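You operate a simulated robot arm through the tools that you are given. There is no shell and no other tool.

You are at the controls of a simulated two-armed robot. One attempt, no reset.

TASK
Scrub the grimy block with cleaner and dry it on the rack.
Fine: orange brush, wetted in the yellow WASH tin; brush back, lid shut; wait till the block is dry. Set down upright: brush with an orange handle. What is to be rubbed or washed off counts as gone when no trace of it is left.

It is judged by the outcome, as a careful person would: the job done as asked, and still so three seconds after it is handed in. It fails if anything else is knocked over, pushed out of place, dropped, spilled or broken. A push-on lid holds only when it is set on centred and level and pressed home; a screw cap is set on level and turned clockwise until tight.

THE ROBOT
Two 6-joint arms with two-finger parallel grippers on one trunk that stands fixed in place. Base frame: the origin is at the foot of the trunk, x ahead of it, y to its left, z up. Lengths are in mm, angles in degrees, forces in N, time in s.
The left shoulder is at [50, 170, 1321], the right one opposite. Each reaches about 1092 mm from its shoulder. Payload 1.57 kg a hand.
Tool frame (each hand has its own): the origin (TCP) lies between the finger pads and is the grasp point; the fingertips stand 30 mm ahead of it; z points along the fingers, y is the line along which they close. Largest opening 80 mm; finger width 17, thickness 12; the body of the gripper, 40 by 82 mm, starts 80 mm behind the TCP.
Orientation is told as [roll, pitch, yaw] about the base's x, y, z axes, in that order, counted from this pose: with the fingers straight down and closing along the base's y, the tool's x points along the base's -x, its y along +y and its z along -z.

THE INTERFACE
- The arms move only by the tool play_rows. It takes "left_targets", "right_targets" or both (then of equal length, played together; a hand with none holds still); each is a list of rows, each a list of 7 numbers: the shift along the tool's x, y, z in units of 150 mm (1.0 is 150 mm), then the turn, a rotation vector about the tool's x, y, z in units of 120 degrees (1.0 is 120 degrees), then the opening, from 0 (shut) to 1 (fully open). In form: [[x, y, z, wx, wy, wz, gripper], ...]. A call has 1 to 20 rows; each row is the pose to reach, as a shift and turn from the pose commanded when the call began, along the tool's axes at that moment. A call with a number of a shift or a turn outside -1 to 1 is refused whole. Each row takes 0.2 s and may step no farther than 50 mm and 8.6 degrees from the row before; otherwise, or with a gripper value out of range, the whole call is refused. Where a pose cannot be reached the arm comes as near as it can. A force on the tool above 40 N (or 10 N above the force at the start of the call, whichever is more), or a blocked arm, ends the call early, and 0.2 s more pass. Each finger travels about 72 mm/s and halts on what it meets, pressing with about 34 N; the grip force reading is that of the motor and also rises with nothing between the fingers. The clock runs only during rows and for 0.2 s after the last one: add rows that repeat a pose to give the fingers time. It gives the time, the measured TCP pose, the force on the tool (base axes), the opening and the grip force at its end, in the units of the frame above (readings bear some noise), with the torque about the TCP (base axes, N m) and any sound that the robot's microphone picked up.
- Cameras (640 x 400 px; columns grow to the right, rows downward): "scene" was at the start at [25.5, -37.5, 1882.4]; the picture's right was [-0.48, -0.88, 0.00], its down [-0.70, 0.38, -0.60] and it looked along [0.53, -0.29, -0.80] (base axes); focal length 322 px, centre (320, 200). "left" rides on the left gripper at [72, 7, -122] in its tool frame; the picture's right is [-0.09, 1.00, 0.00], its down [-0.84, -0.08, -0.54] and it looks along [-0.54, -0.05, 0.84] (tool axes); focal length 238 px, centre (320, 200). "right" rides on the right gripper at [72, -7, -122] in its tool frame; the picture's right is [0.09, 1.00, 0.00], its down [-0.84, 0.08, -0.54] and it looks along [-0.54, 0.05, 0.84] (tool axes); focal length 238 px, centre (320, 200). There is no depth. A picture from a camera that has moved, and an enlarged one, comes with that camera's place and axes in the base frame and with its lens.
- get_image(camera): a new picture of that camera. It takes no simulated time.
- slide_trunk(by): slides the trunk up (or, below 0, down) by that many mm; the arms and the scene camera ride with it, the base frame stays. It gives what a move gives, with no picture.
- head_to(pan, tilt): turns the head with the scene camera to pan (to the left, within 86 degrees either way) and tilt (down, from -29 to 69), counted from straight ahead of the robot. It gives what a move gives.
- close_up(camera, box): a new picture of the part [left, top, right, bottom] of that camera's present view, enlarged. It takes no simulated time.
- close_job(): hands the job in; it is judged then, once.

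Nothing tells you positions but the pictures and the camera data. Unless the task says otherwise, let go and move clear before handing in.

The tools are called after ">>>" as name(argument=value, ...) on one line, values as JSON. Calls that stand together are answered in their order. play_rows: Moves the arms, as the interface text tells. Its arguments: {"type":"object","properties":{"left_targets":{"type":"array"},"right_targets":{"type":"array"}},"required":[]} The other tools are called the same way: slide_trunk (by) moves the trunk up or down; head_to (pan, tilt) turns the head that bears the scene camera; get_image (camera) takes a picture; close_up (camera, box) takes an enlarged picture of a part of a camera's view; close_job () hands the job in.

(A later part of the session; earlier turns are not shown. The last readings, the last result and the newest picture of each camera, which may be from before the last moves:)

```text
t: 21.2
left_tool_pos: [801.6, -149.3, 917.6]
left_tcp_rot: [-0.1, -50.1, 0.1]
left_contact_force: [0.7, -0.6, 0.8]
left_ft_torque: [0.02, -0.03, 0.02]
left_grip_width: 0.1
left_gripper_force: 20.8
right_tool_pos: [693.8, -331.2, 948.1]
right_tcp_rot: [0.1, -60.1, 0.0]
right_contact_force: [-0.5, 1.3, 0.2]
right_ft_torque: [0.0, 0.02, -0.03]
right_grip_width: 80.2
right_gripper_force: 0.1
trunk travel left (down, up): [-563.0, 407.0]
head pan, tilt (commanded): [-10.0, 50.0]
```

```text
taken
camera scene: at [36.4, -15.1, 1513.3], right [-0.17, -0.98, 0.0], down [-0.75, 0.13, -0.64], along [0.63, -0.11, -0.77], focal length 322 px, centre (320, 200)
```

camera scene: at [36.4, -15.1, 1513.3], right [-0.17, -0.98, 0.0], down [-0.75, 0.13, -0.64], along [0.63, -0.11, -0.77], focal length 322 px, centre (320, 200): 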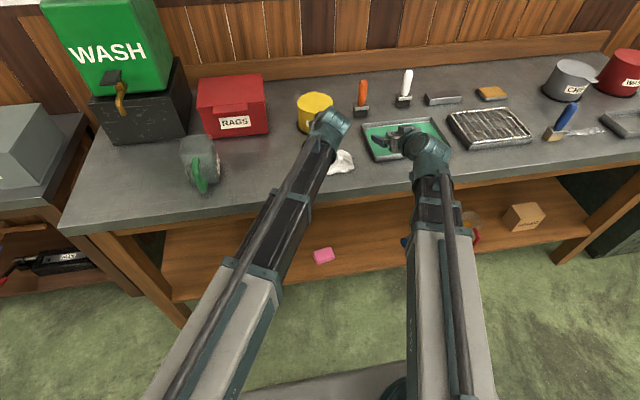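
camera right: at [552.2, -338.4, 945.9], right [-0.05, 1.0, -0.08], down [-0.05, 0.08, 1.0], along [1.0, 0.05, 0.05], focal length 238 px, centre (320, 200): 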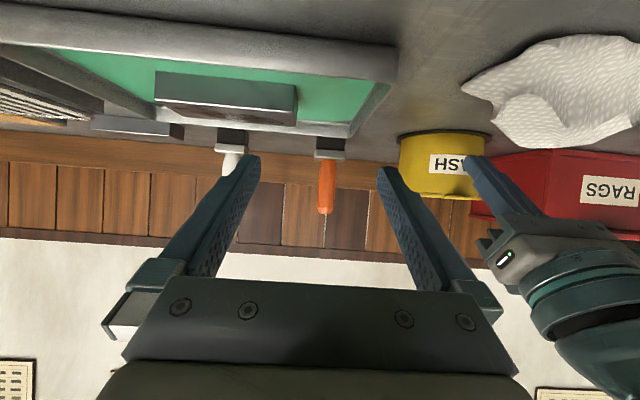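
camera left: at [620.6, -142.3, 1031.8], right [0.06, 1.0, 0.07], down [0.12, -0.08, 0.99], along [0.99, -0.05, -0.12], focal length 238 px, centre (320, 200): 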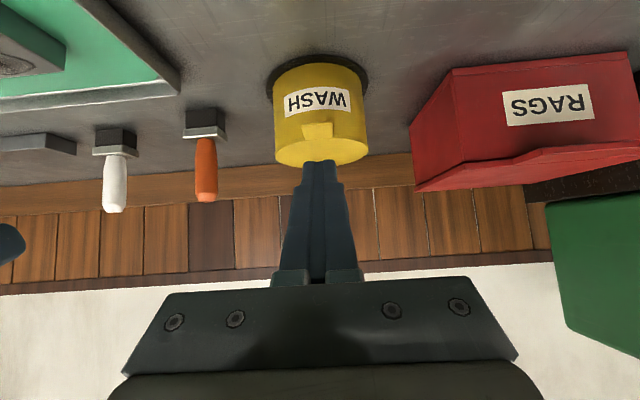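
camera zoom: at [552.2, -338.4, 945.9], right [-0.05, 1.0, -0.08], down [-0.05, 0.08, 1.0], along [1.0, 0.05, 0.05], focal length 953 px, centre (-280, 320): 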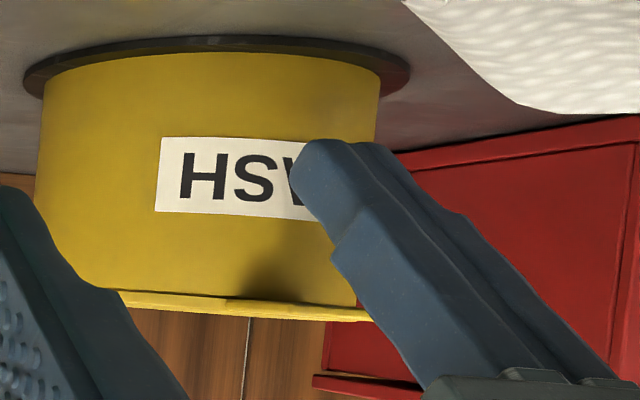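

The fingertip sits under the tab with about 11 mm clearance. Now I'll start lifting by pitching the wrist up while following the lid's arc, in a first short stage.

>>> play_rows(left_targets=[[-0.0824, 0, -0.0605, 0, -0.0417, 0, 0], [-0.171, 0, -0.124, 0, -0.0833, 0, 0], [-0.222, 0, -0.152, 0, -0.104, 0, 0], [-0.273, 0, -0.18, 0, -0.125, 0, 0], [-0.273, 0, -0.18, 0, -0.125, 0, 0]])

>>> get_image(camera="right")

>>> close_up(camera="right", box=[390, 120, 550, 240])

>>> get_image(camera="left")

```text
t: 22.4
left_tool_pos: [809.6, -149.6, 966.1]
left_tcp_rot: [0.0, -65.3, 0.0]
left_contact_force: [0.0, 0.2, -0.2]
left_ft_torque: [0.01, -0.01, 0.01]
left_grip_width: 0.0
left_gripper_force: 21.6
right_tool_pos: [693.5, -331.4, 948.3]
right_tcp_rot: [0.0, -60.1, 0.0]
right_contact_force: [0.0, 0.2, -0.1]
right_ft_torque: [-0.01, 0.05, 0.01]
right_grip_width: 80.1
right_gripper_force: 0.1
trunk travel left (down, up): [-563.0, 407.0]
head pan, tilt (commanded): [-10.0, 50.0]
```

```text
taken
camera right: at [552.2, -338.4, 945.9], right [-0.05, 1.0, -0.08], down [-0.05, 0.08, 1.0], along [1.0, 0.05, 0.05], focal length 238 px, centre (320, 200)
```

right: 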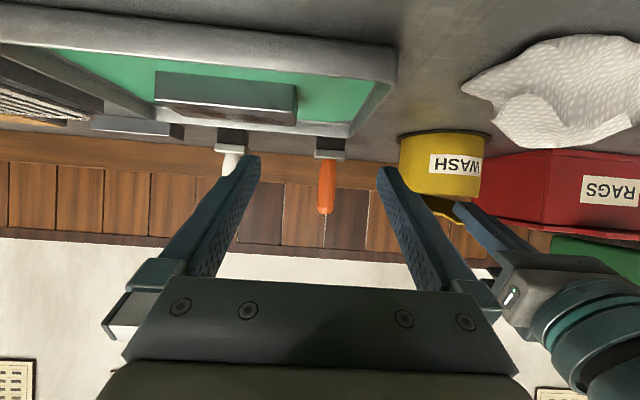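

```text
3.33 times, centred on (470, 180) of right
camera zoom: at [552.2, -338.4, 945.9], right [-0.05, 1.0, -0.08], down [-0.05, 0.08, 1.0], along [1.0, 0.05, 0.05], focal length 794 px, centre (-180, 267)
```

zoom: 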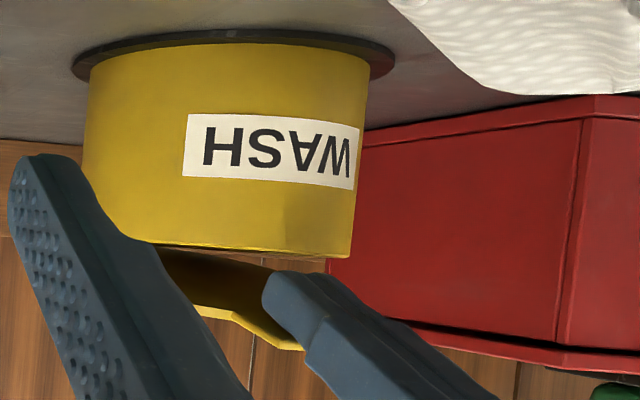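

```text
taken
camera left: at [669.0, -143.2, 950.5], right [0.04, 1.0, 0.08], down [-0.14, -0.08, 0.99], along [0.99, -0.05, 0.14], focal length 238 px, centre (320, 200)
```

left: 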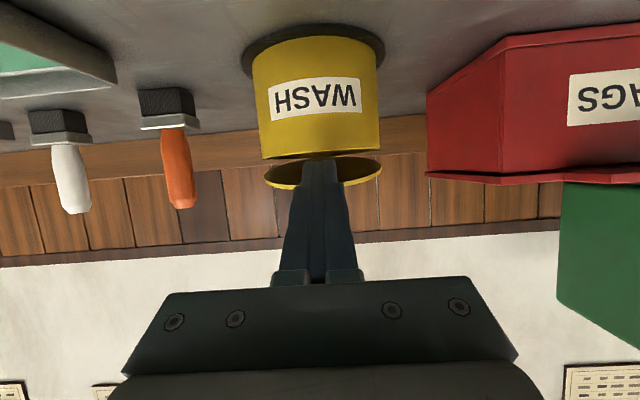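

The lid is lifting cleanly with no load. Continuing along the arc to about 60° open.

>>> play_rows(left_targets=[[-0.06, 0, -0.01, 0, -0.021, 0, 0], [-0.121, 0, -0.021, 0, -0.0417, 0, 0], [-0.188, 0, -0.023, 0, -0.0625, 0, 0], [-0.255, 0, -0.024, 0, -0.0833, 0, 0], [-0.335, 0, 0.0, 0, -0.104, 0, 0], [-0.416, 0, 0.026, 0, -0.125, 0, 0], [-0.513, 0, 0.085, 0, -0.146, 0, 0], [-0.611, 0, 0.144, 0, -0.1667, 0, 0], [-0.611, 0, 0.144, 0, -0.1667, 0, 0]])

>>> close_up(camera="right", box=[370, 120, 570, 280])

>>> get_image(camera="left")

>>> close_up(camera="scene", box=[270, 60, 390, 160])

```text
t: 24.4
left_tool_pos: [867.9, -149.9, 1041.0]
left_tcp_rot: [-0.6, -85.4, 0.5]
left_contact_force: [-0.1, -0.4, 0.0]
left_ft_torque: [-0.02, 0.0, -0.01]
left_grip_width: 0.3
left_gripper_force: 21.3
right_tool_pos: [694.2, -330.7, 946.8]
right_tcp_rot: [-0.1, -60.0, 0.1]
right_contact_force: [0.3, 0.4, 0.6]
right_ft_torque: [-0.03, 0.01, 0.01]
right_grip_width: 80.1
right_gripper_force: 0.1
trunk travel left (down, up): [-563.0, 407.0]
head pan, tilt (commanded): [-10.0, 50.0]
```

```text
2.50 times, centred on (470, 200) of right
camera zoom: at [552.2, -338.4, 945.9], right [-0.05, 1.0, -0.08], down [-0.05, 0.08, 1.0], along [1.0, 0.05, 0.05], focal length 596 px, centre (-55, 200)
```

zoom: 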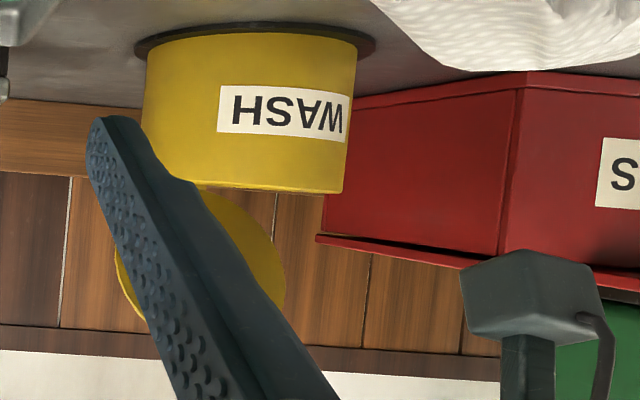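

```text
taken
camera left: at [742.0, -143.3, 977.3], right [0.01, 1.0, 0.09], down [-0.47, -0.08, 0.88], along [0.88, -0.05, 0.47], focal length 238 px, centre (320, 200)
```

left: 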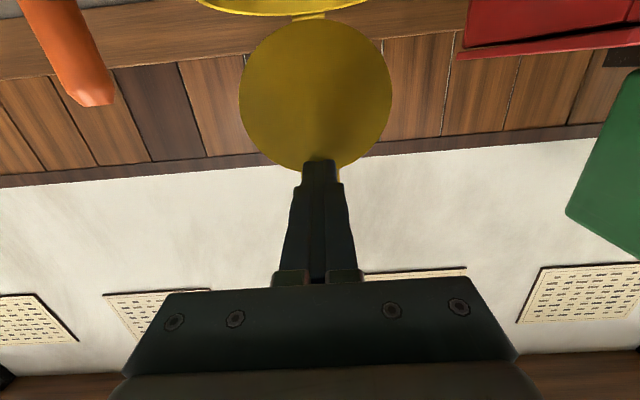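

```text
4.00 times, centred on (330, 110) of scene
camera zoom: at [36.4, -15.1, 1513.3], right [-0.17, -0.98, 0.0], down [-0.75, 0.13, -0.64], along [0.63, -0.11, -0.77], focal length 1288 px, centre (280, 560)
```

zoom: 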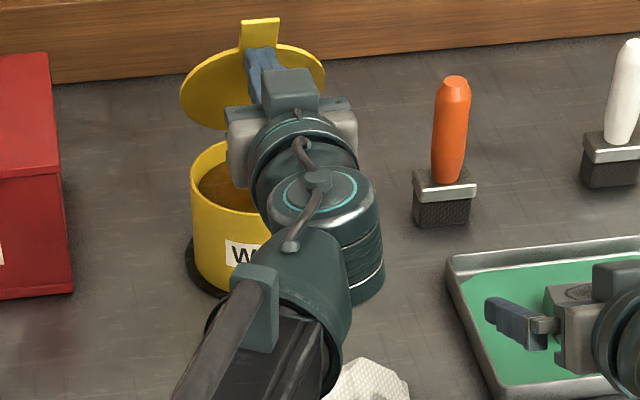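

The lid is roughly two-thirds open and I can see liquid in the tin. I'll push it gently forward past vertical.

>>> play_rows(left_targets=[[-0.004, 0, 0.05, 0, 0, 0, 0], [-0.008, 0, 0.1, 0, 0, 0, 0], [-0.012, 0, 0.15, 0, 0, 0, 0], [-0.016, 0, 0.2, 0, 0, 0, 0], [-0.02, 0, 0.25, 0, 0, 0, 0], [-0.024, 0, 0.3, 0, 0, 0, 0], [-0.028, 0, 0.35, 0, 0, 0, 0], [-0.031, 0, 0.385, 0, 0, 0, 0], [-0.034, 0, 0.42, 0, 0, 0, 0], [-0.034, 0, 0.42, 0, 0, 0, 0]])

>>> close_up(camera="scene", box=[270, 60, 390, 160])

>>> get_image(camera="left")

>>> close_up(camera="right", box=[370, 120, 570, 280])

```text
t: 26.6
left_tool_pos: [930.5, -148.1, 1039.8]
left_tcp_rot: [-0.3, -85.3, 0.3]
left_contact_force: [-0.3, -0.7, -0.8]
left_ft_torque: [0.0, 0.01, 0.0]
left_grip_width: 0.0
left_gripper_force: 20.9
right_tool_pos: [694.1, -330.6, 948.7]
right_tcp_rot: [0.1, -60.0, 0.0]
right_contact_force: [-0.5, -0.2, 0.0]
right_ft_torque: [0.03, -0.02, 0.0]
right_grip_width: 80.1
right_gripper_force: 0.0
trunk travel left (down, up): [-563.0, 407.0]
head pan, tilt (commanded): [-10.0, 50.0]
```

```text
4.00 times, centred on (330, 110) of scene
camera zoom: at [36.4, -15.1, 1513.3], right [-0.17, -0.98, 0.0], down [-0.75, 0.13, -0.64], along [0.63, -0.11, -0.77], focal length 1288 px, centre (280, 560)
```

zoom: 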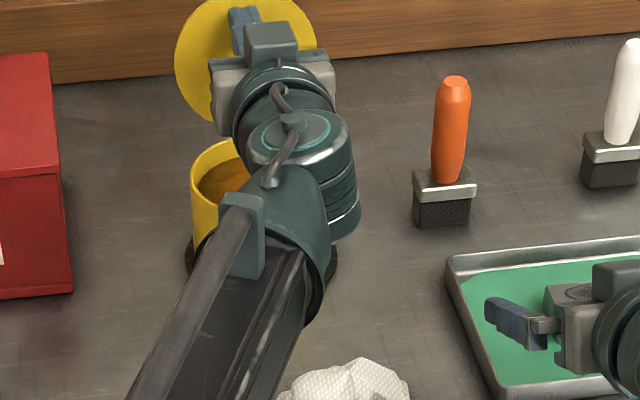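

```text
taken
camera left: at [803.7, -141.5, 977.1], right [0.01, 1.0, 0.09], down [-0.47, -0.08, 0.88], along [0.88, -0.05, 0.47], focal length 238 px, centre (320, 200)
```

left: 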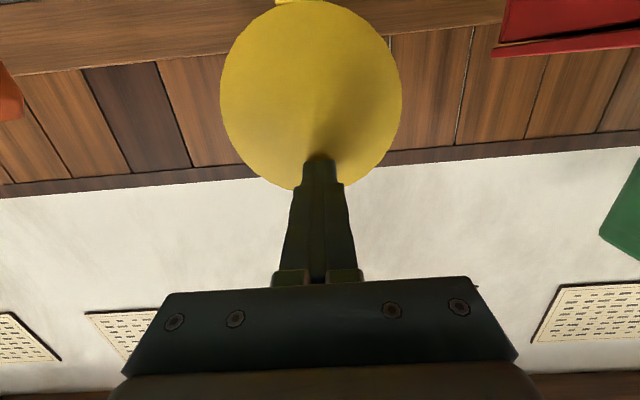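

```text
2.50 times, centred on (470, 200) of right
camera zoom: at [552.2, -338.4, 945.9], right [-0.05, 1.0, -0.08], down [-0.05, 0.08, 1.0], along [1.0, 0.05, 0.05], focal length 596 px, centre (-55, 200)
```

zoom: 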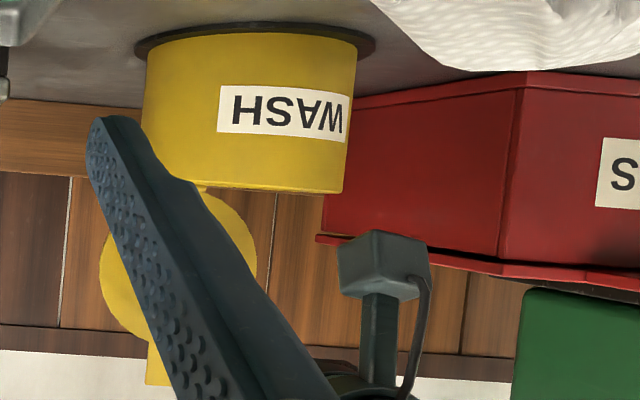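

The lid is near vertical. A little farther, slowly, until it rests back on its own.

>>> play_rows(left_targets=[[-0.003, 0, 0.035, 0, 0, 0, 0], [-0.006, 0, 0.07, 0, 0, 0, 0], [-0.008, 0, 0.105, 0, 0, 0, 0], [-0.011, 0, 0.14, 0, 0, 0, 0], [-0.014, 0, 0.175, 0, 0, 0, 0], [-0.017, 0, 0.21, 0, 0, 0, 0], [-0.017, 0, 0.21, 0, 0, 0, 0]])

>>> close_up(camera="right", box=[370, 120, 570, 280])

>>> get_image(camera="left")

```text
t: 28.0
left_tool_pos: [952.4, -149.0, 1042.8]
left_tcp_rot: [0.0, -85.5, -0.2]
left_contact_force: [-21.4, 0.5, 10.5]
left_ft_torque: [0.19, -0.09, -0.02]
left_grip_width: 0.2
left_gripper_force: 20.9
right_tool_pos: [692.5, -331.0, 951.1]
right_tcp_rot: [0.1, -60.1, 0.0]
right_contact_force: [0.0, 0.2, 0.1]
right_ft_torque: [-0.03, 0.01, 0.03]
right_grip_width: 80.3
right_gripper_force: 0.1
trunk travel left (down, up): [-563.0, 407.0]
head pan, tilt (commanded): [-10.0, 50.0]
stopped in row 6 (left hand): the force on the tool passed its limit at 45 N (the readings are from after the stop); the commanded pose is now the measured one
```

```text
2.50 times, centred on (470, 200) of right
camera zoom: at [550.2, -338.2, 947.9], right [-0.05, 1.0, -0.08], down [-0.05, 0.08, 1.0], along [1.0, 0.05, 0.05], focal length 596 px, centre (-55, 200)
```

zoom: 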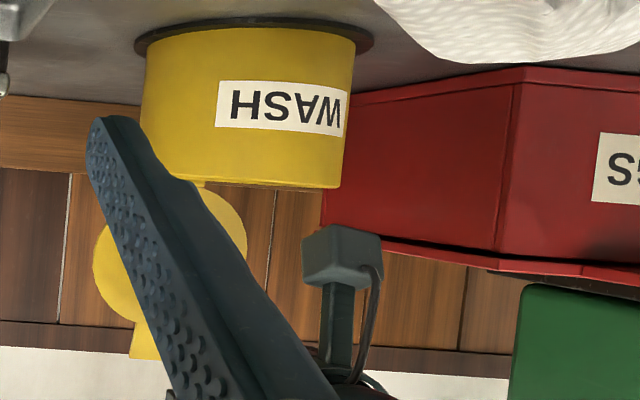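

```text
taken
camera left: at [825.3, -142.0, 979.7], right [0.01, 1.0, 0.09], down [-0.47, -0.08, 0.88], along [0.88, -0.05, 0.47], focal length 238 px, centre (320, 200)
```

left: 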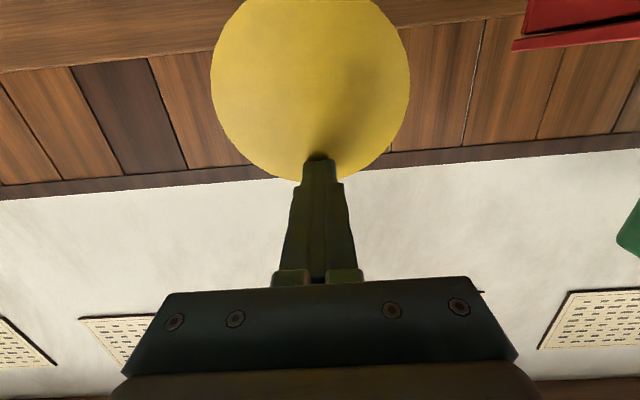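

The lid has reached its stop at roughly 100°. I'll back the finger off and check that the lid stays open and the tin hasn't moved.

>>> play_rows(left_targets=[[0.004, 0, -0.05, 0, 0, 0, 0], [0.008, 0, -0.1, 0, 0, 0, 0], [0.016, 0, -0.2, 0, 0, 0, 0], [0.024, 0, -0.35, 0, 0, 0, 0], [0.024, 0, -0.35, 0, 0, 0, 0]])

>>> close_up(camera="right", box=[370, 120, 570, 280])

>>> get_image(camera="left")

>>> close_up(camera="scene", box=[270, 60, 390, 160])

```text
t: 29.2
left_tool_pos: [904.8, -145.9, 1041.7]
left_tcp_rot: [-1.3, -85.4, 1.2]
left_contact_force: [0.2, -0.4, 0.3]
left_ft_torque: [-0.01, 0.02, 0.01]
left_grip_width: 0.0
left_gripper_force: 21.4
right_tool_pos: [693.7, -330.2, 948.2]
right_tcp_rot: [0.0, -60.0, -0.1]
right_contact_force: [-0.4, -0.5, -0.2]
right_ft_torque: [0.01, -0.03, -0.05]
right_grip_width: 80.3
right_gripper_force: 0.1
trunk travel left (down, up): [-563.0, 407.0]
head pan, tilt (commanded): [-10.0, 50.0]
```

```text
2.50 times, centred on (470, 200) of right
camera zoom: at [552.1, -338.4, 946.0], right [-0.05, 1.0, -0.08], down [-0.05, 0.08, 1.0], along [1.0, 0.05, 0.05], focal length 596 px, centre (-55, 200)
```

zoom: 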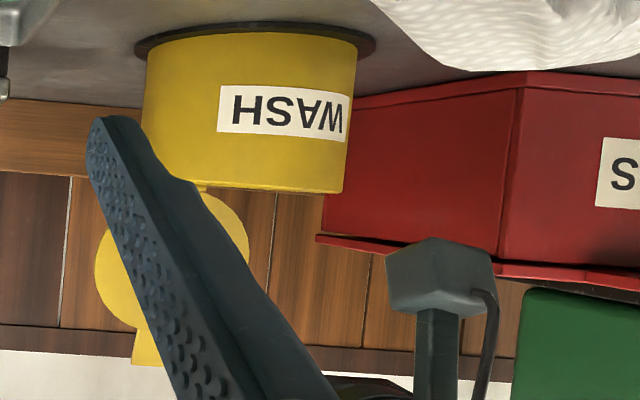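

```text
taken
camera left: at [777.1, -141.0, 977.3], right [0.01, 1.0, 0.09], down [-0.47, -0.08, 0.88], along [0.88, -0.05, 0.47], focal length 238 px, centre (320, 200)
```

left: 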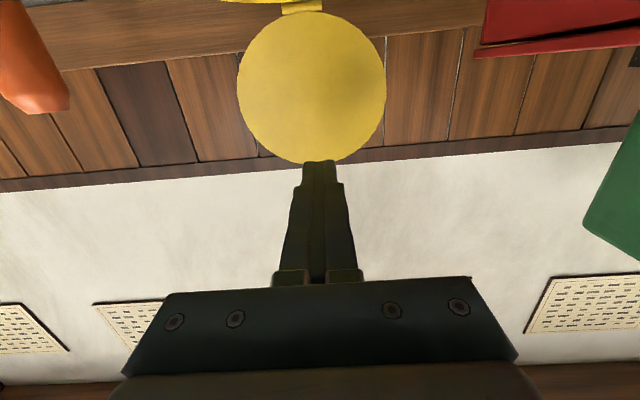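

```text
4.00 times, centred on (330, 110) of scene
camera zoom: at [36.2, -15.2, 1513.3], right [-0.17, -0.98, 0.0], down [-0.75, 0.13, -0.64], along [0.63, -0.11, -0.77], focal length 1288 px, centre (280, 560)
```

zoom: 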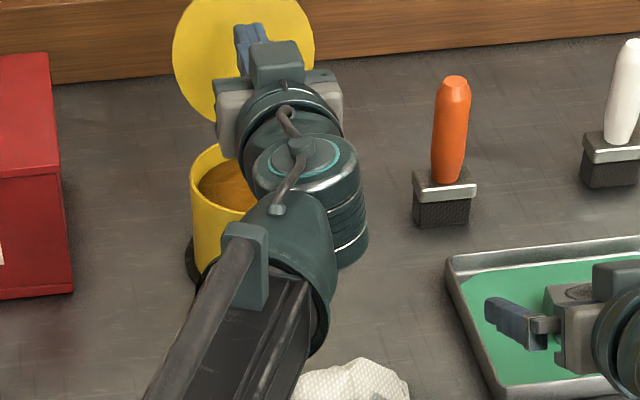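

The lid stays open by itself and the tin hasn't moved. I'll retract the left hand and park it to the left, then raise the trunk for the right arm's brush work.

>>> play_rows(left_targets=[[0.02, 0, -0.25, 0, 0, 0, 0], [0.04, 0, -0.5, 0, 0, 0, 0], [0.06, 0, -0.75, 0, 0, 0, 0], [0.079, 0, -0.99, 0, 0, 0, 0]])

>>> play_rows(left_targets=[[0.01, 0.25, -0.12, 0, 0, 0, 0], [0.02, 0.5, -0.24, 0, 0, 0, 0], [0.03, 0.75, -0.35, 0, 0, 0, 0], [0.03, 1.0, -0.4, 0, 0, 0, 0], [0.03, 1.0, -0.4, 0, 0, 0, 0]])

>>> play_rows(left_targets=[[0, 0.25, 0, 0, 0, 0, 0], [0, 0.5, 0, 0, 0, 0, 0], [0, 0.6, 0, 0, 0, 0, 0]])

>>> slide_trunk(by=220)

>>> get_image(camera="scene")

```text
t: 30.2
left_tool_pos: [752.6, -144.0, 1039.5]
left_tcp_rot: [-1.3, -85.3, 1.1]
left_contact_force: [0.5, 0.7, 0.2]
left_ft_torque: [-0.04, 0.03, 0.0]
left_grip_width: 0.1
left_gripper_force: 21.4
right_tool_pos: [694.0, -330.9, 948.9]
right_tcp_rot: [-0.1, -60.1, 0.0]
right_contact_force: [0.1, 0.3, -0.1]
right_ft_torque: [-0.03, 0.02, -0.01]
right_grip_width: 79.8
right_gripper_force: 0.2
trunk travel left (down, up): [-563.0, 407.0]
head pan, tilt (commanded): [-10.0, 50.0]
```

```text
t: 31.4
left_tool_pos: [692.5, 4.6, 1039.0]
left_tcp_rot: [-1.1, -85.2, 1.2]
left_contact_force: [-0.3, -0.3, 0.4]
left_ft_torque: [-0.05, 0.03, -0.03]
left_grip_width: 0.2
left_gripper_force: 21.6
right_tool_pos: [694.1, -331.4, 948.3]
right_tcp_rot: [0.1, -60.0, -0.1]
right_contact_force: [0.1, -0.1, 0.1]
right_ft_torque: [0.03, 0.03, -0.03]
right_grip_width: 80.3
right_gripper_force: 0.2
trunk travel left (down, up): [-563.0, 407.0]
head pan, tilt (commanded): [-10.0, 50.0]
```

```text
t: 32.2
left_tool_pos: [694.4, 93.5, 1040.7]
left_tcp_rot: [-1.1, -85.3, 1.0]
left_contact_force: [0.8, 0.1, -0.5]
left_ft_torque: [-0.01, 0.01, 0.0]
left_grip_width: 0.0
left_gripper_force: 21.9
right_tool_pos: [693.1, -330.6, 947.5]
right_tcp_rot: [0.0, -60.0, 0.0]
right_contact_force: [-0.7, 0.0, 0.3]
right_ft_torque: [-0.02, 0.0, 0.03]
right_grip_width: 80.1
right_gripper_force: 0.0
trunk travel left (down, up): [-563.0, 407.0]
head pan, tilt (commanded): [-10.0, 50.0]
```

```text
t: 34.5
left_tool_pos: [694.4, 93.9, 1260.1]
left_tcp_rot: [-1.1, -85.3, 1.0]
left_contact_force: [-0.2, -1.1, -0.9]
left_ft_torque: [0.03, 0.01, -0.03]
left_grip_width: 0.1
left_gripper_force: 21.9
right_tool_pos: [693.8, -331.6, 1168.5]
right_tcp_rot: [-0.1, -60.0, 0.0]
right_contact_force: [-0.4, -0.3, -0.8]
right_ft_torque: [0.03, 0.01, 0.04]
right_grip_width: 80.2
right_gripper_force: 0.1
trunk travel left (down, up): [-783.0, 187.0]
head pan, tilt (commanded): [-10.0, 50.0]
```

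```text
taken
camera scene: at [36.5, -15.1, 1733.3], right [-0.17, -0.98, 0.0], down [-0.75, 0.13, -0.64], along [0.63, -0.11, -0.77], focal length 322 px, centre (320, 200)
```

scene: 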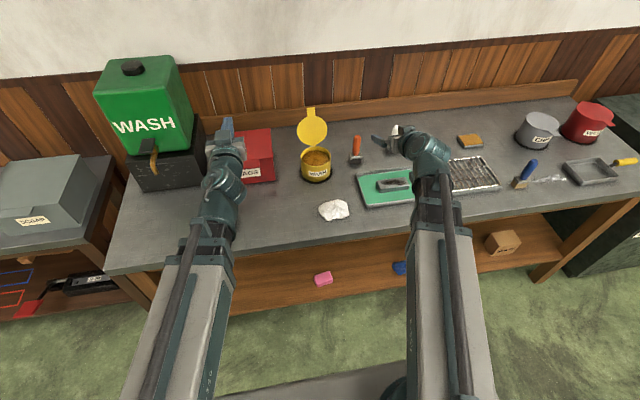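

The lid is standing open. I'll look into the tin and at the block from here.

>>> close_up(camera="scene", box=[285, 100, 375, 190])

>>> close_up(camera="scene", box=[350, 110, 510, 215])

```text
4.44 times, centred on (330, 145) of scene
camera zoom: at [36.5, -15.1, 1733.3], right [-0.17, -0.98, 0.0], down [-0.75, 0.13, -0.64], along [0.63, -0.11, -0.77], focal length 1431 px, centre (276, 444)
```

zoom: 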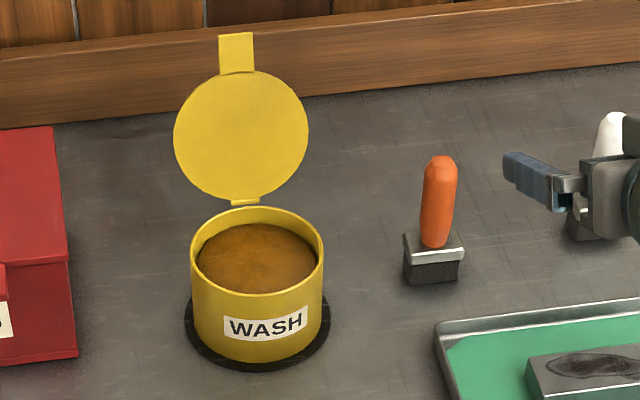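

```text
3.81 times, centred on (430, 162) of scene
camera zoom: at [36.5, -15.1, 1733.3], right [-0.17, -0.98, 0.0], down [-0.75, 0.13, -0.64], along [0.63, -0.11, -0.77], focal length 1227 px, centre (-99, 343)
```

zoom: 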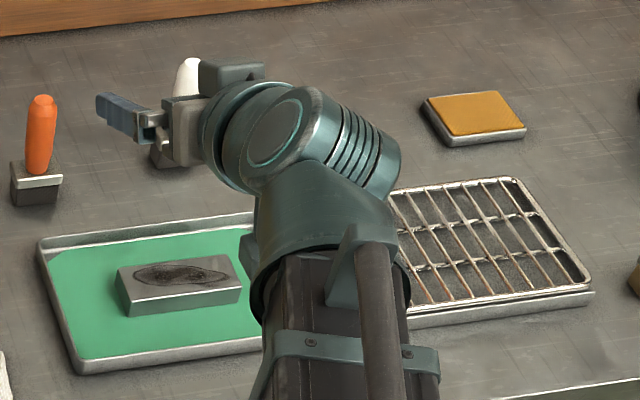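

The liquid stands at about z 915, a little below the rim. Now I'll bring the right hand to fingers-down, near the brush and still well above it.

>>> play_rows(right_targets=[[0.079, 0.014, 0.122, 0, 0.05, 0, 1], [0.149, 0.028, 0.24, 0, 0.1, 0, 1], [0.21, 0.042, 0.352, 0, 0.15, 0, 1], [0.261, 0.056, 0.459, 0, 0.2, 0, 1], [0.3, 0.07, 0.558, 0, 0.25, 0, 1], [0.328, 0.084, 0.651, 0, 0.3, 0, 1], [0.342, 0.098, 0.737, 0, 0.35, 0, 1], [0.344, 0.112, 0.814, 0, 0.4, 0, 1], [0.331, 0.126, 0.884, 0, 0.45, 0, 1], [0.305, 0.137, 0.946, 0, 0.5, 0, 1], [0.305, 0.137, 0.946, 0, 0.5, 0, 1]])

>>> get_image(camera="right")

```text
t: 36.9
left_tool_pos: [693.8, 94.2, 1259.9]
left_tcp_rot: [-1.1, -85.4, 1.1]
left_contact_force: [0.3, 0.0, 0.6]
left_ft_torque: [0.01, 0.0, 0.01]
left_grip_width: 0.0
left_gripper_force: 21.2
right_tool_pos: [793.9, -310.0, 1057.8]
right_tcp_rot: [0.0, 0.0, 0.0]
right_contact_force: [-0.6, -0.5, 0.2]
right_ft_torque: [0.02, -0.04, -0.01]
right_grip_width: 80.0
right_gripper_force: 0.0
trunk travel left (down, up): [-783.0, 187.0]
head pan, tilt (commanded): [-10.0, 50.0]
```

```text
taken
camera right: at [722.0, -317.4, 1179.5], right [-0.09, 1.0, 0.0], down [0.84, 0.08, 0.54], along [0.54, 0.05, -0.84], focal length 238 px, centre (320, 200)
```

right: 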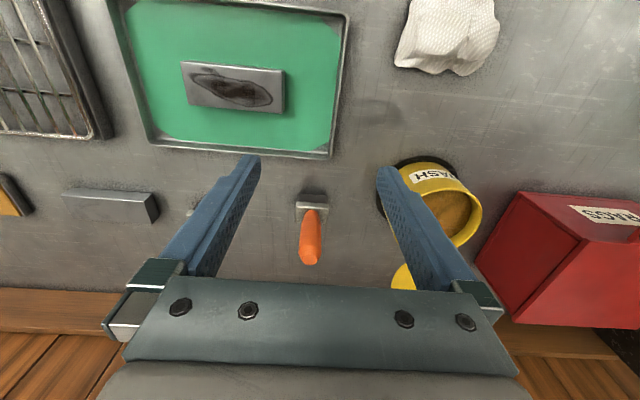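

I have a good view of the brush and block from above. I'll refine the brush position with a zoom before the final approach.

>>> close_up(camera="right", box=[260, 180, 370, 280])

>>> close_up(camera="right", box=[150, 20, 320, 160])

>>> close_up(camera="right", box=[370, 140, 500, 280])

```text
4.00 times, centred on (315, 230) of right
camera zoom: at [722.0, -317.4, 1179.5], right [-0.09, 1.0, 0.0], down [0.84, 0.08, 0.54], along [0.54, 0.05, -0.84], focal length 953 px, centre (340, 80)
```

zoom: 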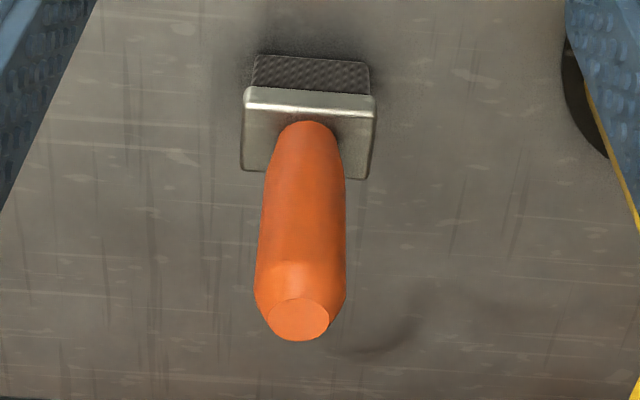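

```text
2.86 times, centred on (235, 90) of right
camera zoom: at [722.0, -317.4, 1179.5], right [-0.09, 1.0, 0.0], down [0.84, 0.08, 0.54], along [0.54, 0.05, -0.84], focal length 681 px, centre (563, 514)
```

zoom: 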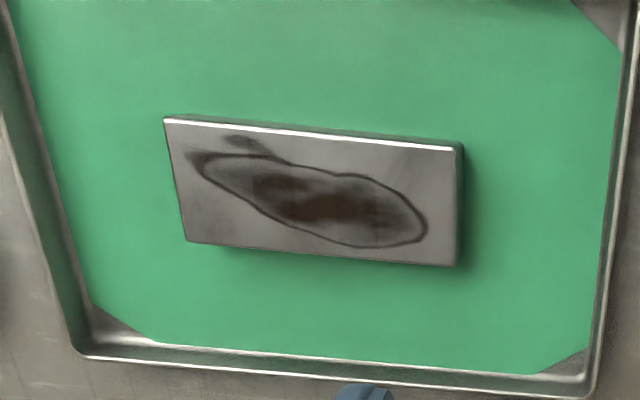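

```text
2.86 times, centred on (435, 210) of right
camera zoom: at [722.0, -317.4, 1179.5], right [-0.09, 1.0, 0.0], down [0.84, 0.08, 0.54], along [0.54, 0.05, -0.84], focal length 681 px, centre (-9, 171)
```

zoom: 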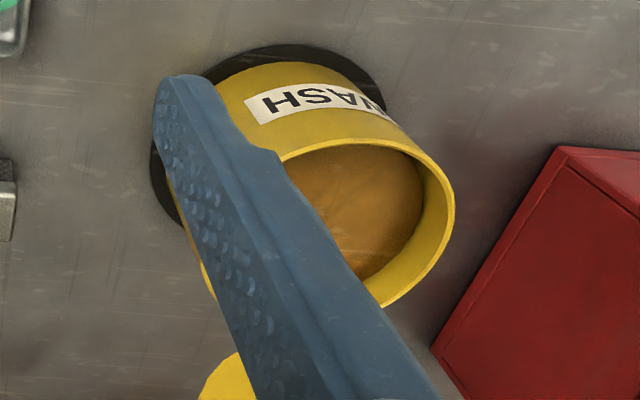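

The brush axis reads as about (927, -310.5). Moving over it now.

>>> play_rows(right_targets=[[-0.25, 0, 0, 0, 0, 0, 1], [-0.5, 0, 0, 0, 0, 0, 1], [-0.75, 0, 0, 0, 0, 0, 1], [-0.887, 0, 0, 0, 0, 0, 1], [-0.887, 0, 0, 0, 0, 0, 1]])

>>> get_image(camera="right")

>>> close_up(camera="scene", box=[310, 100, 430, 190])

```text
t: 38.1
left_tool_pos: [693.6, 94.1, 1260.0]
left_tcp_rot: [-1.1, -85.3, 1.0]
left_contact_force: [-0.2, -0.3, 0.2]
left_ft_torque: [-0.02, 0.03, 0.01]
left_grip_width: 0.0
left_gripper_force: 21.3
right_tool_pos: [910.7, -309.1, 1057.3]
right_tcp_rot: [0.0, 0.0, 0.0]
right_contact_force: [0.2, -0.5, -1.2]
right_ft_torque: [-0.04, 0.03, -0.03]
right_grip_width: 80.1
right_gripper_force: 0.1
right hand out of reach, approached as far as the arm can: row 3, 4, 5
trunk travel left (down, up): [-783.0, 187.0]
head pan, tilt (commanded): [-10.0, 50.0]
```

```text
taken
camera right: at [839.7, -315.4, 1179.0], right [-0.09, 1.0, 0.0], down [0.84, 0.08, 0.54], along [0.54, 0.05, -0.84], focal length 238 px, centre (320, 200)
```

right: 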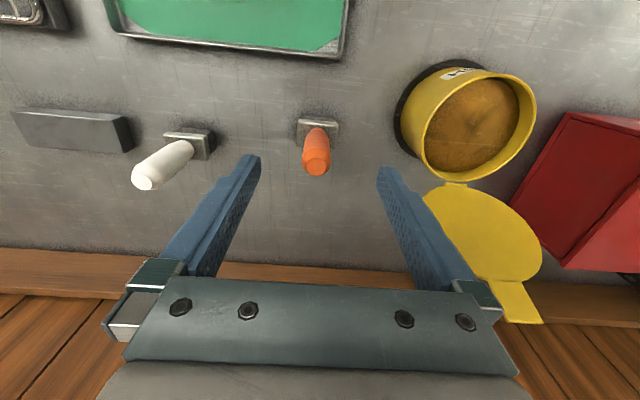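

```text
4.44 times, centred on (370, 145) of scene
camera zoom: at [36.7, -15.1, 1733.3], right [-0.17, -0.98, 0.0], down [-0.75, 0.13, -0.64], along [0.63, -0.11, -0.77], focal length 1431 px, centre (98, 444)
```

zoom: 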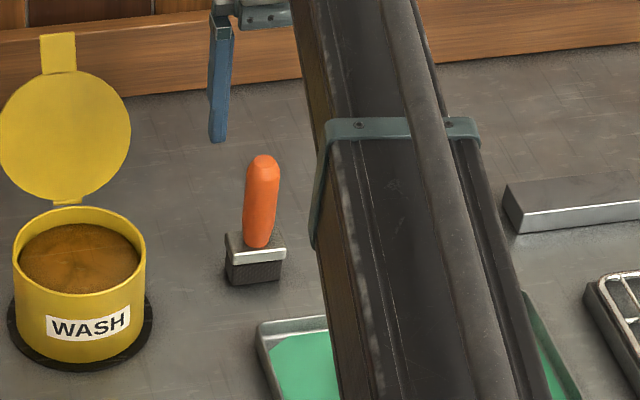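

Fingers straight down fall 16 mm short of the brush, so I'll tilt the hand 10° forward. The grip works the same because the fingers close sideways.

>>> play_rows(right_targets=[[-0.055, -0.004, -0.006, 0, -0.0417, 0, 1], [-0.109, -0.009, -0.022, 0, -0.0833, 0, 1], [-0.109, -0.009, -0.022, 0, -0.0833, 0, 1]])

>>> get_image(camera="right")

>>> close_up(camera="right", box=[250, 100, 390, 220])

```text
t: 38.9
left_tool_pos: [694.5, 94.3, 1260.0]
left_tcp_rot: [-1.0, -85.3, 1.0]
left_contact_force: [-0.3, -0.3, 0.1]
left_ft_torque: [-0.02, 0.0, -0.03]
left_grip_width: 0.1
left_gripper_force: 21.6
right_tool_pos: [928.1, -310.0, 1061.3]
right_tcp_rot: [0.1, -10.1, 0.0]
right_contact_force: [-0.2, 0.2, -0.4]
right_ft_torque: [-0.03, -0.02, 0.04]
right_grip_width: 79.9
right_gripper_force: 0.0
trunk travel left (down, up): [-783.0, 187.0]
head pan, tilt (commanded): [-10.0, 50.0]
```

```text
taken
camera right: at [835.9, -316.9, 1168.1], right [-0.09, 1.0, -0.02], down [0.73, 0.08, 0.68], along [0.68, 0.05, -0.73], focal length 238 px, centre (320, 200)
```

right: 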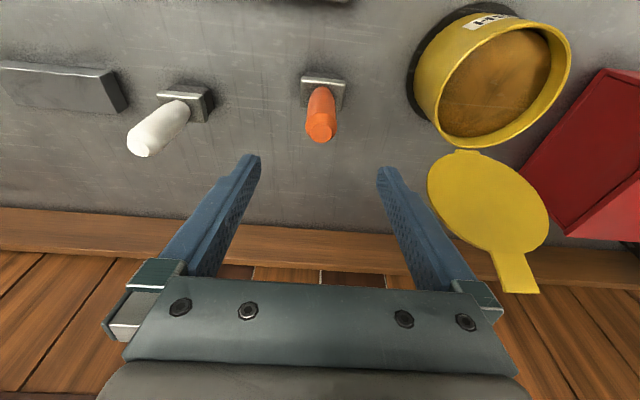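

```text
3.33 times, centred on (320, 160) of right
camera zoom: at [835.9, -316.9, 1168.1], right [-0.09, 1.0, -0.02], down [0.73, 0.08, 0.68], along [0.68, 0.05, -0.73], focal length 794 px, centre (320, 333)
```

zoom: 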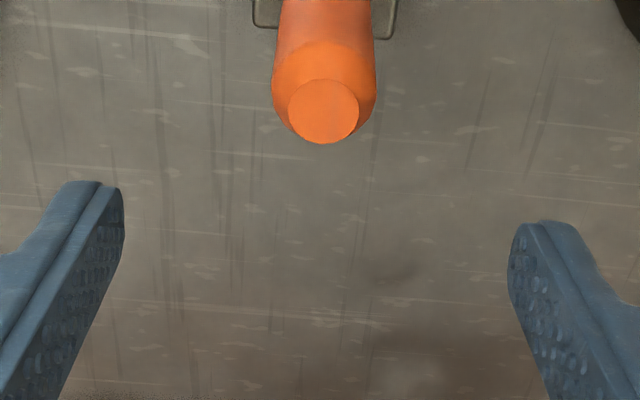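

The handle is centred between the fingers to within about 2 mm. Lowering the trunk in stages.

>>> slide_trunk(by=-60)

>>> get_image(camera="right")

```text
t: 39.9
left_tool_pos: [694.5, 93.7, 1199.6]
left_tcp_rot: [-1.2, -85.4, 1.0]
left_contact_force: [0.0, 0.5, -0.6]
left_ft_torque: [0.01, -0.02, -0.02]
left_grip_width: 0.0
left_gripper_force: 21.0
right_tool_pos: [928.0, -309.5, 1000.6]
right_tcp_rot: [0.0, -10.1, 0.0]
right_contact_force: [0.3, 0.1, -0.4]
right_ft_torque: [0.02, 0.02, -0.03]
right_grip_width: 80.0
right_gripper_force: 0.0
trunk travel left (down, up): [-723.0, 247.0]
head pan, tilt (commanded): [-10.0, 50.0]
```

```text
taken
camera right: at [835.6, -316.8, 1108.4], right [-0.09, 1.0, -0.02], down [0.73, 0.08, 0.68], along [0.68, 0.05, -0.73], focal length 238 px, centre (320, 200)
```

right: 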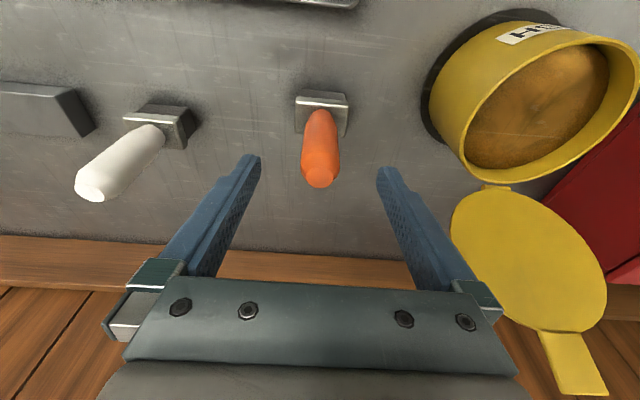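

Still well centred, and the white brush and lid are clear of the fingers. Lowering the rest of the way and closing.

>>> slide_trunk(by=-51)

>>> get_image(camera="right")

```text
t: 40.9
left_tool_pos: [694.2, 94.5, 1148.7]
left_tcp_rot: [-1.0, -85.4, 1.0]
left_contact_force: [-0.2, -1.2, -0.7]
left_ft_torque: [-0.02, 0.0, 0.02]
left_grip_width: 0.3
left_gripper_force: 21.4
right_tool_pos: [926.8, -310.0, 949.7]
right_tcp_rot: [0.1, -10.0, 0.0]
right_contact_force: [1.1, 0.5, 0.0]
right_ft_torque: [-0.03, 0.02, -0.03]
right_grip_width: 80.2
right_gripper_force: 0.0
trunk travel left (down, up): [-672.0, 298.0]
head pan, tilt (commanded): [-10.0, 50.0]
```

```text
taken
camera right: at [835.6, -316.8, 1057.4], right [-0.09, 1.0, -0.02], down [0.73, 0.08, 0.68], along [0.68, 0.05, -0.73], focal length 238 px, centre (320, 200)
```

right: 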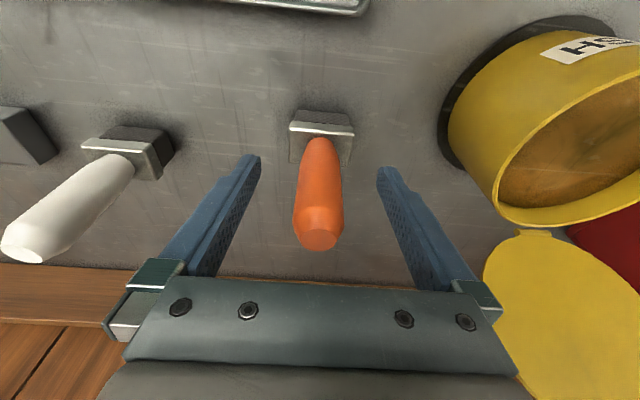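

The handle stands squarely between the pads. Closing the gripper.

>>> play_rows(right_targets=[[0, 0, 0, 0, 0, 0, 0.6], [0, 0, 0, 0, 0, 0, 0.45], [0, 0, 0, 0, 0, 0, 0.3], [0, 0, 0, 0, 0, 0, 0.1], [0, 0, 0, 0, 0, 0, 0], [0, 0, 0, 0, 0, 0, 0], [0, 0, 0, 0, 0, 0, 0]])

>>> get_image(camera="right")

```text
t: 42.5
left_tool_pos: [693.7, 93.5, 1149.7]
left_tcp_rot: [-1.1, -85.3, 1.0]
left_contact_force: [0.2, -0.3, -0.9]
left_ft_torque: [0.03, -0.02, 0.01]
left_grip_width: 0.1
left_gripper_force: 21.8
right_tool_pos: [927.3, -310.0, 949.4]
right_tcp_rot: [0.1, -10.0, 0.0]
right_contact_force: [0.7, 0.5, 0.4]
right_ft_torque: [-0.04, 0.0, 0.01]
right_grip_width: 26.9
right_gripper_force: 34.1
trunk travel left (down, up): [-672.0, 298.0]
head pan, tilt (commanded): [-10.0, 50.0]
```

```text
taken
camera right: at [835.8, -316.9, 1057.2], right [-0.09, 1.0, -0.02], down [0.73, 0.08, 0.68], along [0.68, 0.05, -0.73], focal length 238 px, centre (320, 200)
```

right: 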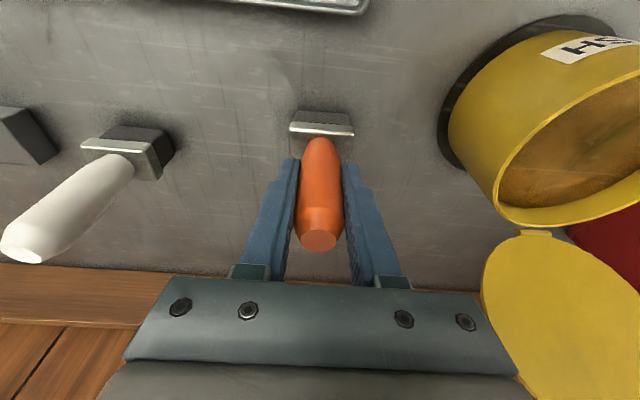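

The brush is gripped at 26.9 mm. I note the set-down pose (927.3, -310.0, TCP z 949.4), and now lift it clear of the tin rim.

>>> slide_trunk(by=118)

>>> get_image(camera="right")

>>> close_up(camera="scene", box=[280, 60, 420, 190])

```text
t: 43.9
left_tool_pos: [694.9, 93.5, 1266.1]
left_tcp_rot: [-0.9, -85.2, 1.0]
left_contact_force: [-1.1, -1.0, -0.4]
left_ft_torque: [0.02, 0.02, -0.01]
left_grip_width: 0.0
left_gripper_force: 21.4
right_tool_pos: [927.8, -310.1, 1067.9]
right_tcp_rot: [0.0, -10.0, 0.0]
right_contact_force: [-0.1, 0.0, -1.0]
right_ft_torque: [0.03, 0.0, -0.02]
right_grip_width: 26.6
right_gripper_force: 33.5
trunk travel left (down, up): [-790.0, 180.0]
head pan, tilt (commanded): [-10.0, 50.0]
```

```text
taken
camera right: at [836.0, -316.9, 1175.0], right [-0.09, 1.0, -0.02], down [0.73, 0.08, 0.68], along [0.68, 0.05, -0.73], focal length 238 px, centre (320, 200)
```

right: 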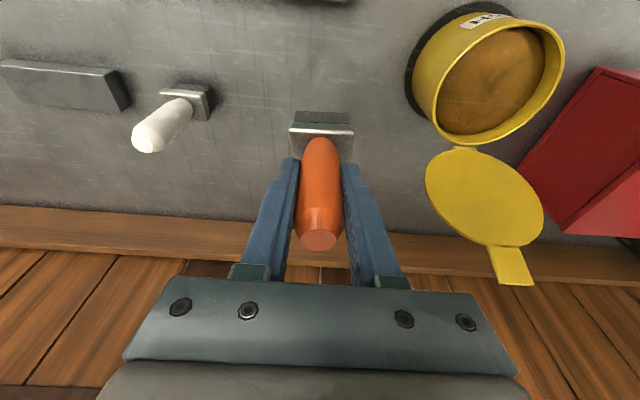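

```text
3.08 times, centred on (350, 125) of scene
camera zoom: at [36.7, -15.2, 1740.3], right [-0.17, -0.98, 0.0], down [-0.75, 0.13, -0.64], along [0.63, -0.11, -0.77], focal length 991 px, centre (228, 431)
```

zoom: 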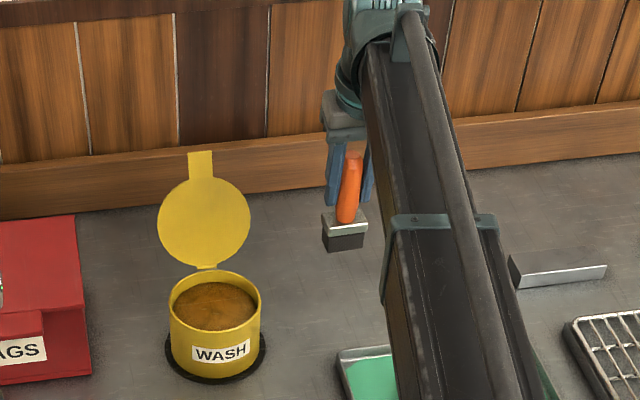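

The brush hangs straight in the grip. Tin centre is about (896, -152); moving over it.

>>> play_rows(right_targets=[[0.05, 0.25, -0.009, 0, 0, 0, 0], [0.1, 0.5, -0.018, 0, 0, 0, 0], [0.16, 0.75, -0.028, 0, 0, 0, 0], [0.21, 1.0, -0.037, 0, 0, 0, 0], [0.21, 1.0, -0.037, 0, 0, 0, 0]])

>>> play_rows(right_targets=[[0, 0.05, 0, 0, 0, 0, 0], [0, 0.05, 0, 0, 0, 0, 0]])

>>> get_image(camera="right")

>>> get_image(camera="scene")

>>> get_image(camera="left")

```text
t: 45.1
left_tool_pos: [694.4, 93.9, 1266.8]
left_tcp_rot: [-0.8, -85.3, 0.9]
left_contact_force: [0.3, 0.1, -0.2]
left_ft_torque: [0.02, 0.0, 0.05]
left_grip_width: 0.3
left_gripper_force: 21.1
right_tool_pos: [894.6, -159.6, 1068.3]
right_tcp_rot: [0.0, -10.0, 0.0]
right_contact_force: [0.0, 0.1, -0.1]
right_ft_torque: [-0.03, -0.04, 0.0]
right_grip_width: 26.7
right_gripper_force: 33.8
trunk travel left (down, up): [-790.0, 180.0]
head pan, tilt (commanded): [-10.0, 50.0]
```

```text
t: 45.7
left_tool_pos: [693.2, 93.6, 1267.4]
left_tcp_rot: [-1.0, -85.3, 1.0]
left_contact_force: [-0.5, 0.0, 0.2]
left_ft_torque: [-0.02, 0.01, -0.02]
left_grip_width: 0.1
left_gripper_force: 21.1
right_tool_pos: [894.4, -151.3, 1068.6]
right_tcp_rot: [0.0, -10.0, 0.0]
right_contact_force: [0.3, 0.3, -0.5]
right_ft_torque: [0.0, 0.06, 0.0]
right_grip_width: 26.5
right_gripper_force: 34.0
trunk travel left (down, up): [-790.0, 180.0]
head pan, tilt (commanded): [-10.0, 50.0]
```

```text
taken
camera right: at [803.3, -158.0, 1175.2], right [-0.09, 1.0, -0.02], down [0.73, 0.08, 0.68], along [0.68, 0.05, -0.73], focal length 238 px, centre (320, 200)
```

right: 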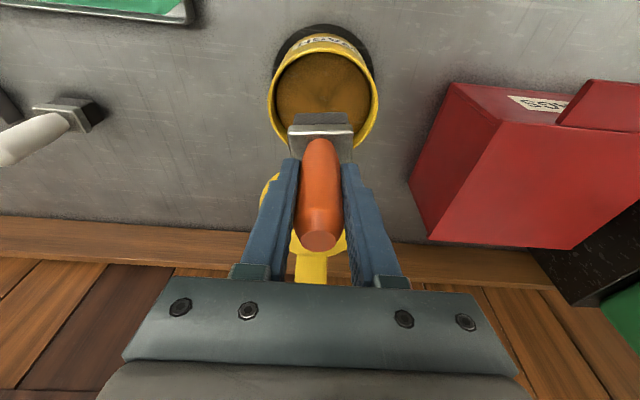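

```text
taken
camera scene: at [36.5, -15.2, 1740.3], right [-0.17, -0.98, 0.0], down [-0.75, 0.13, -0.64], along [0.63, -0.11, -0.77], focal length 322 px, centre (320, 200)
```

scene: 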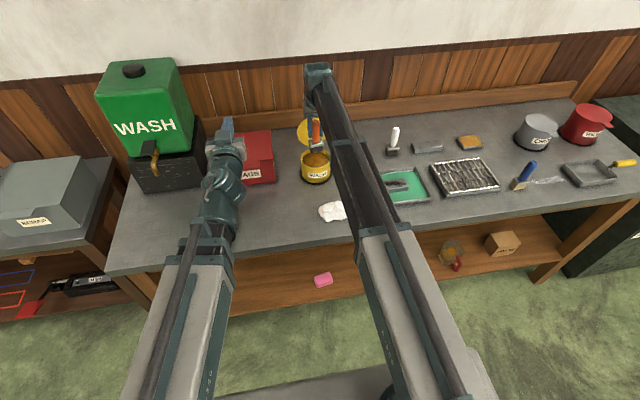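

```text
taken
camera left: at [567.5, 100.4, 1204.1], right [0.01, 1.0, 0.09], down [-0.47, -0.08, 0.88], along [0.88, -0.05, 0.47], focal length 238 px, centre (320, 200)
```

left: 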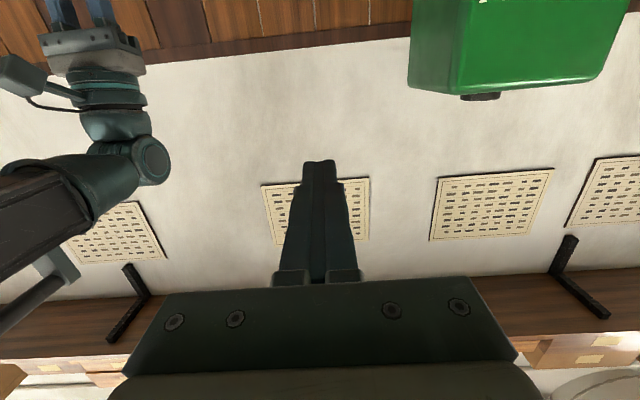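

The brush and tin line up sideways. I'll zoom in to verify the fore-aft centring.

>>> close_up(camera="right", box=[250, 10, 400, 180])

>>> close_up(camera="scene", box=[280, 90, 360, 200])

```text
2.35 times, centred on (325, 95) of right
camera zoom: at [803.3, -158.0, 1175.2], right [-0.09, 1.0, -0.02], down [0.73, 0.08, 0.68], along [0.68, 0.05, -0.73], focal length 561 px, centre (308, 447)
```

zoom: 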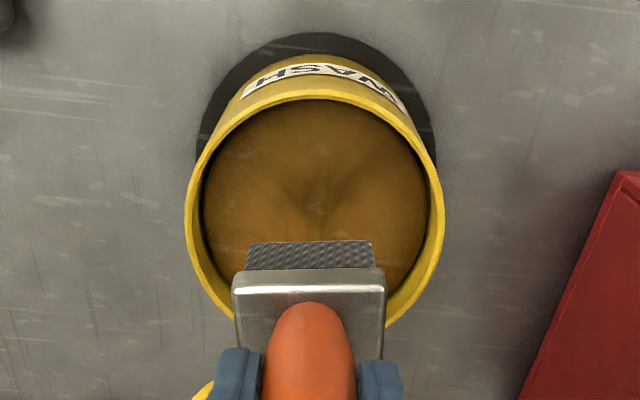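

```text
3.64 times, centred on (320, 145) of scene
camera zoom: at [36.5, -15.2, 1740.3], right [-0.17, -0.98, 0.0], down [-0.75, 0.13, -0.64], along [0.63, -0.11, -0.77], focal length 1171 px, centre (320, 400)
```

zoom: 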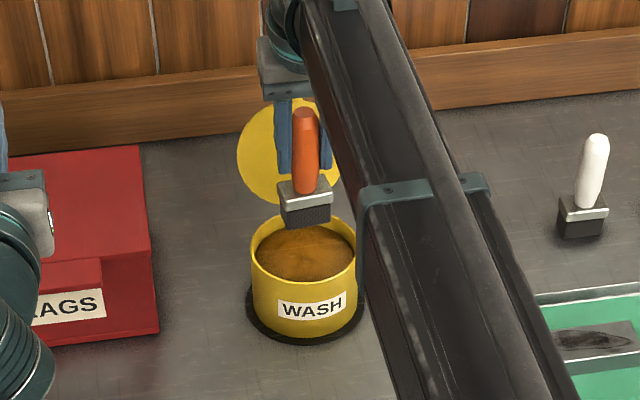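

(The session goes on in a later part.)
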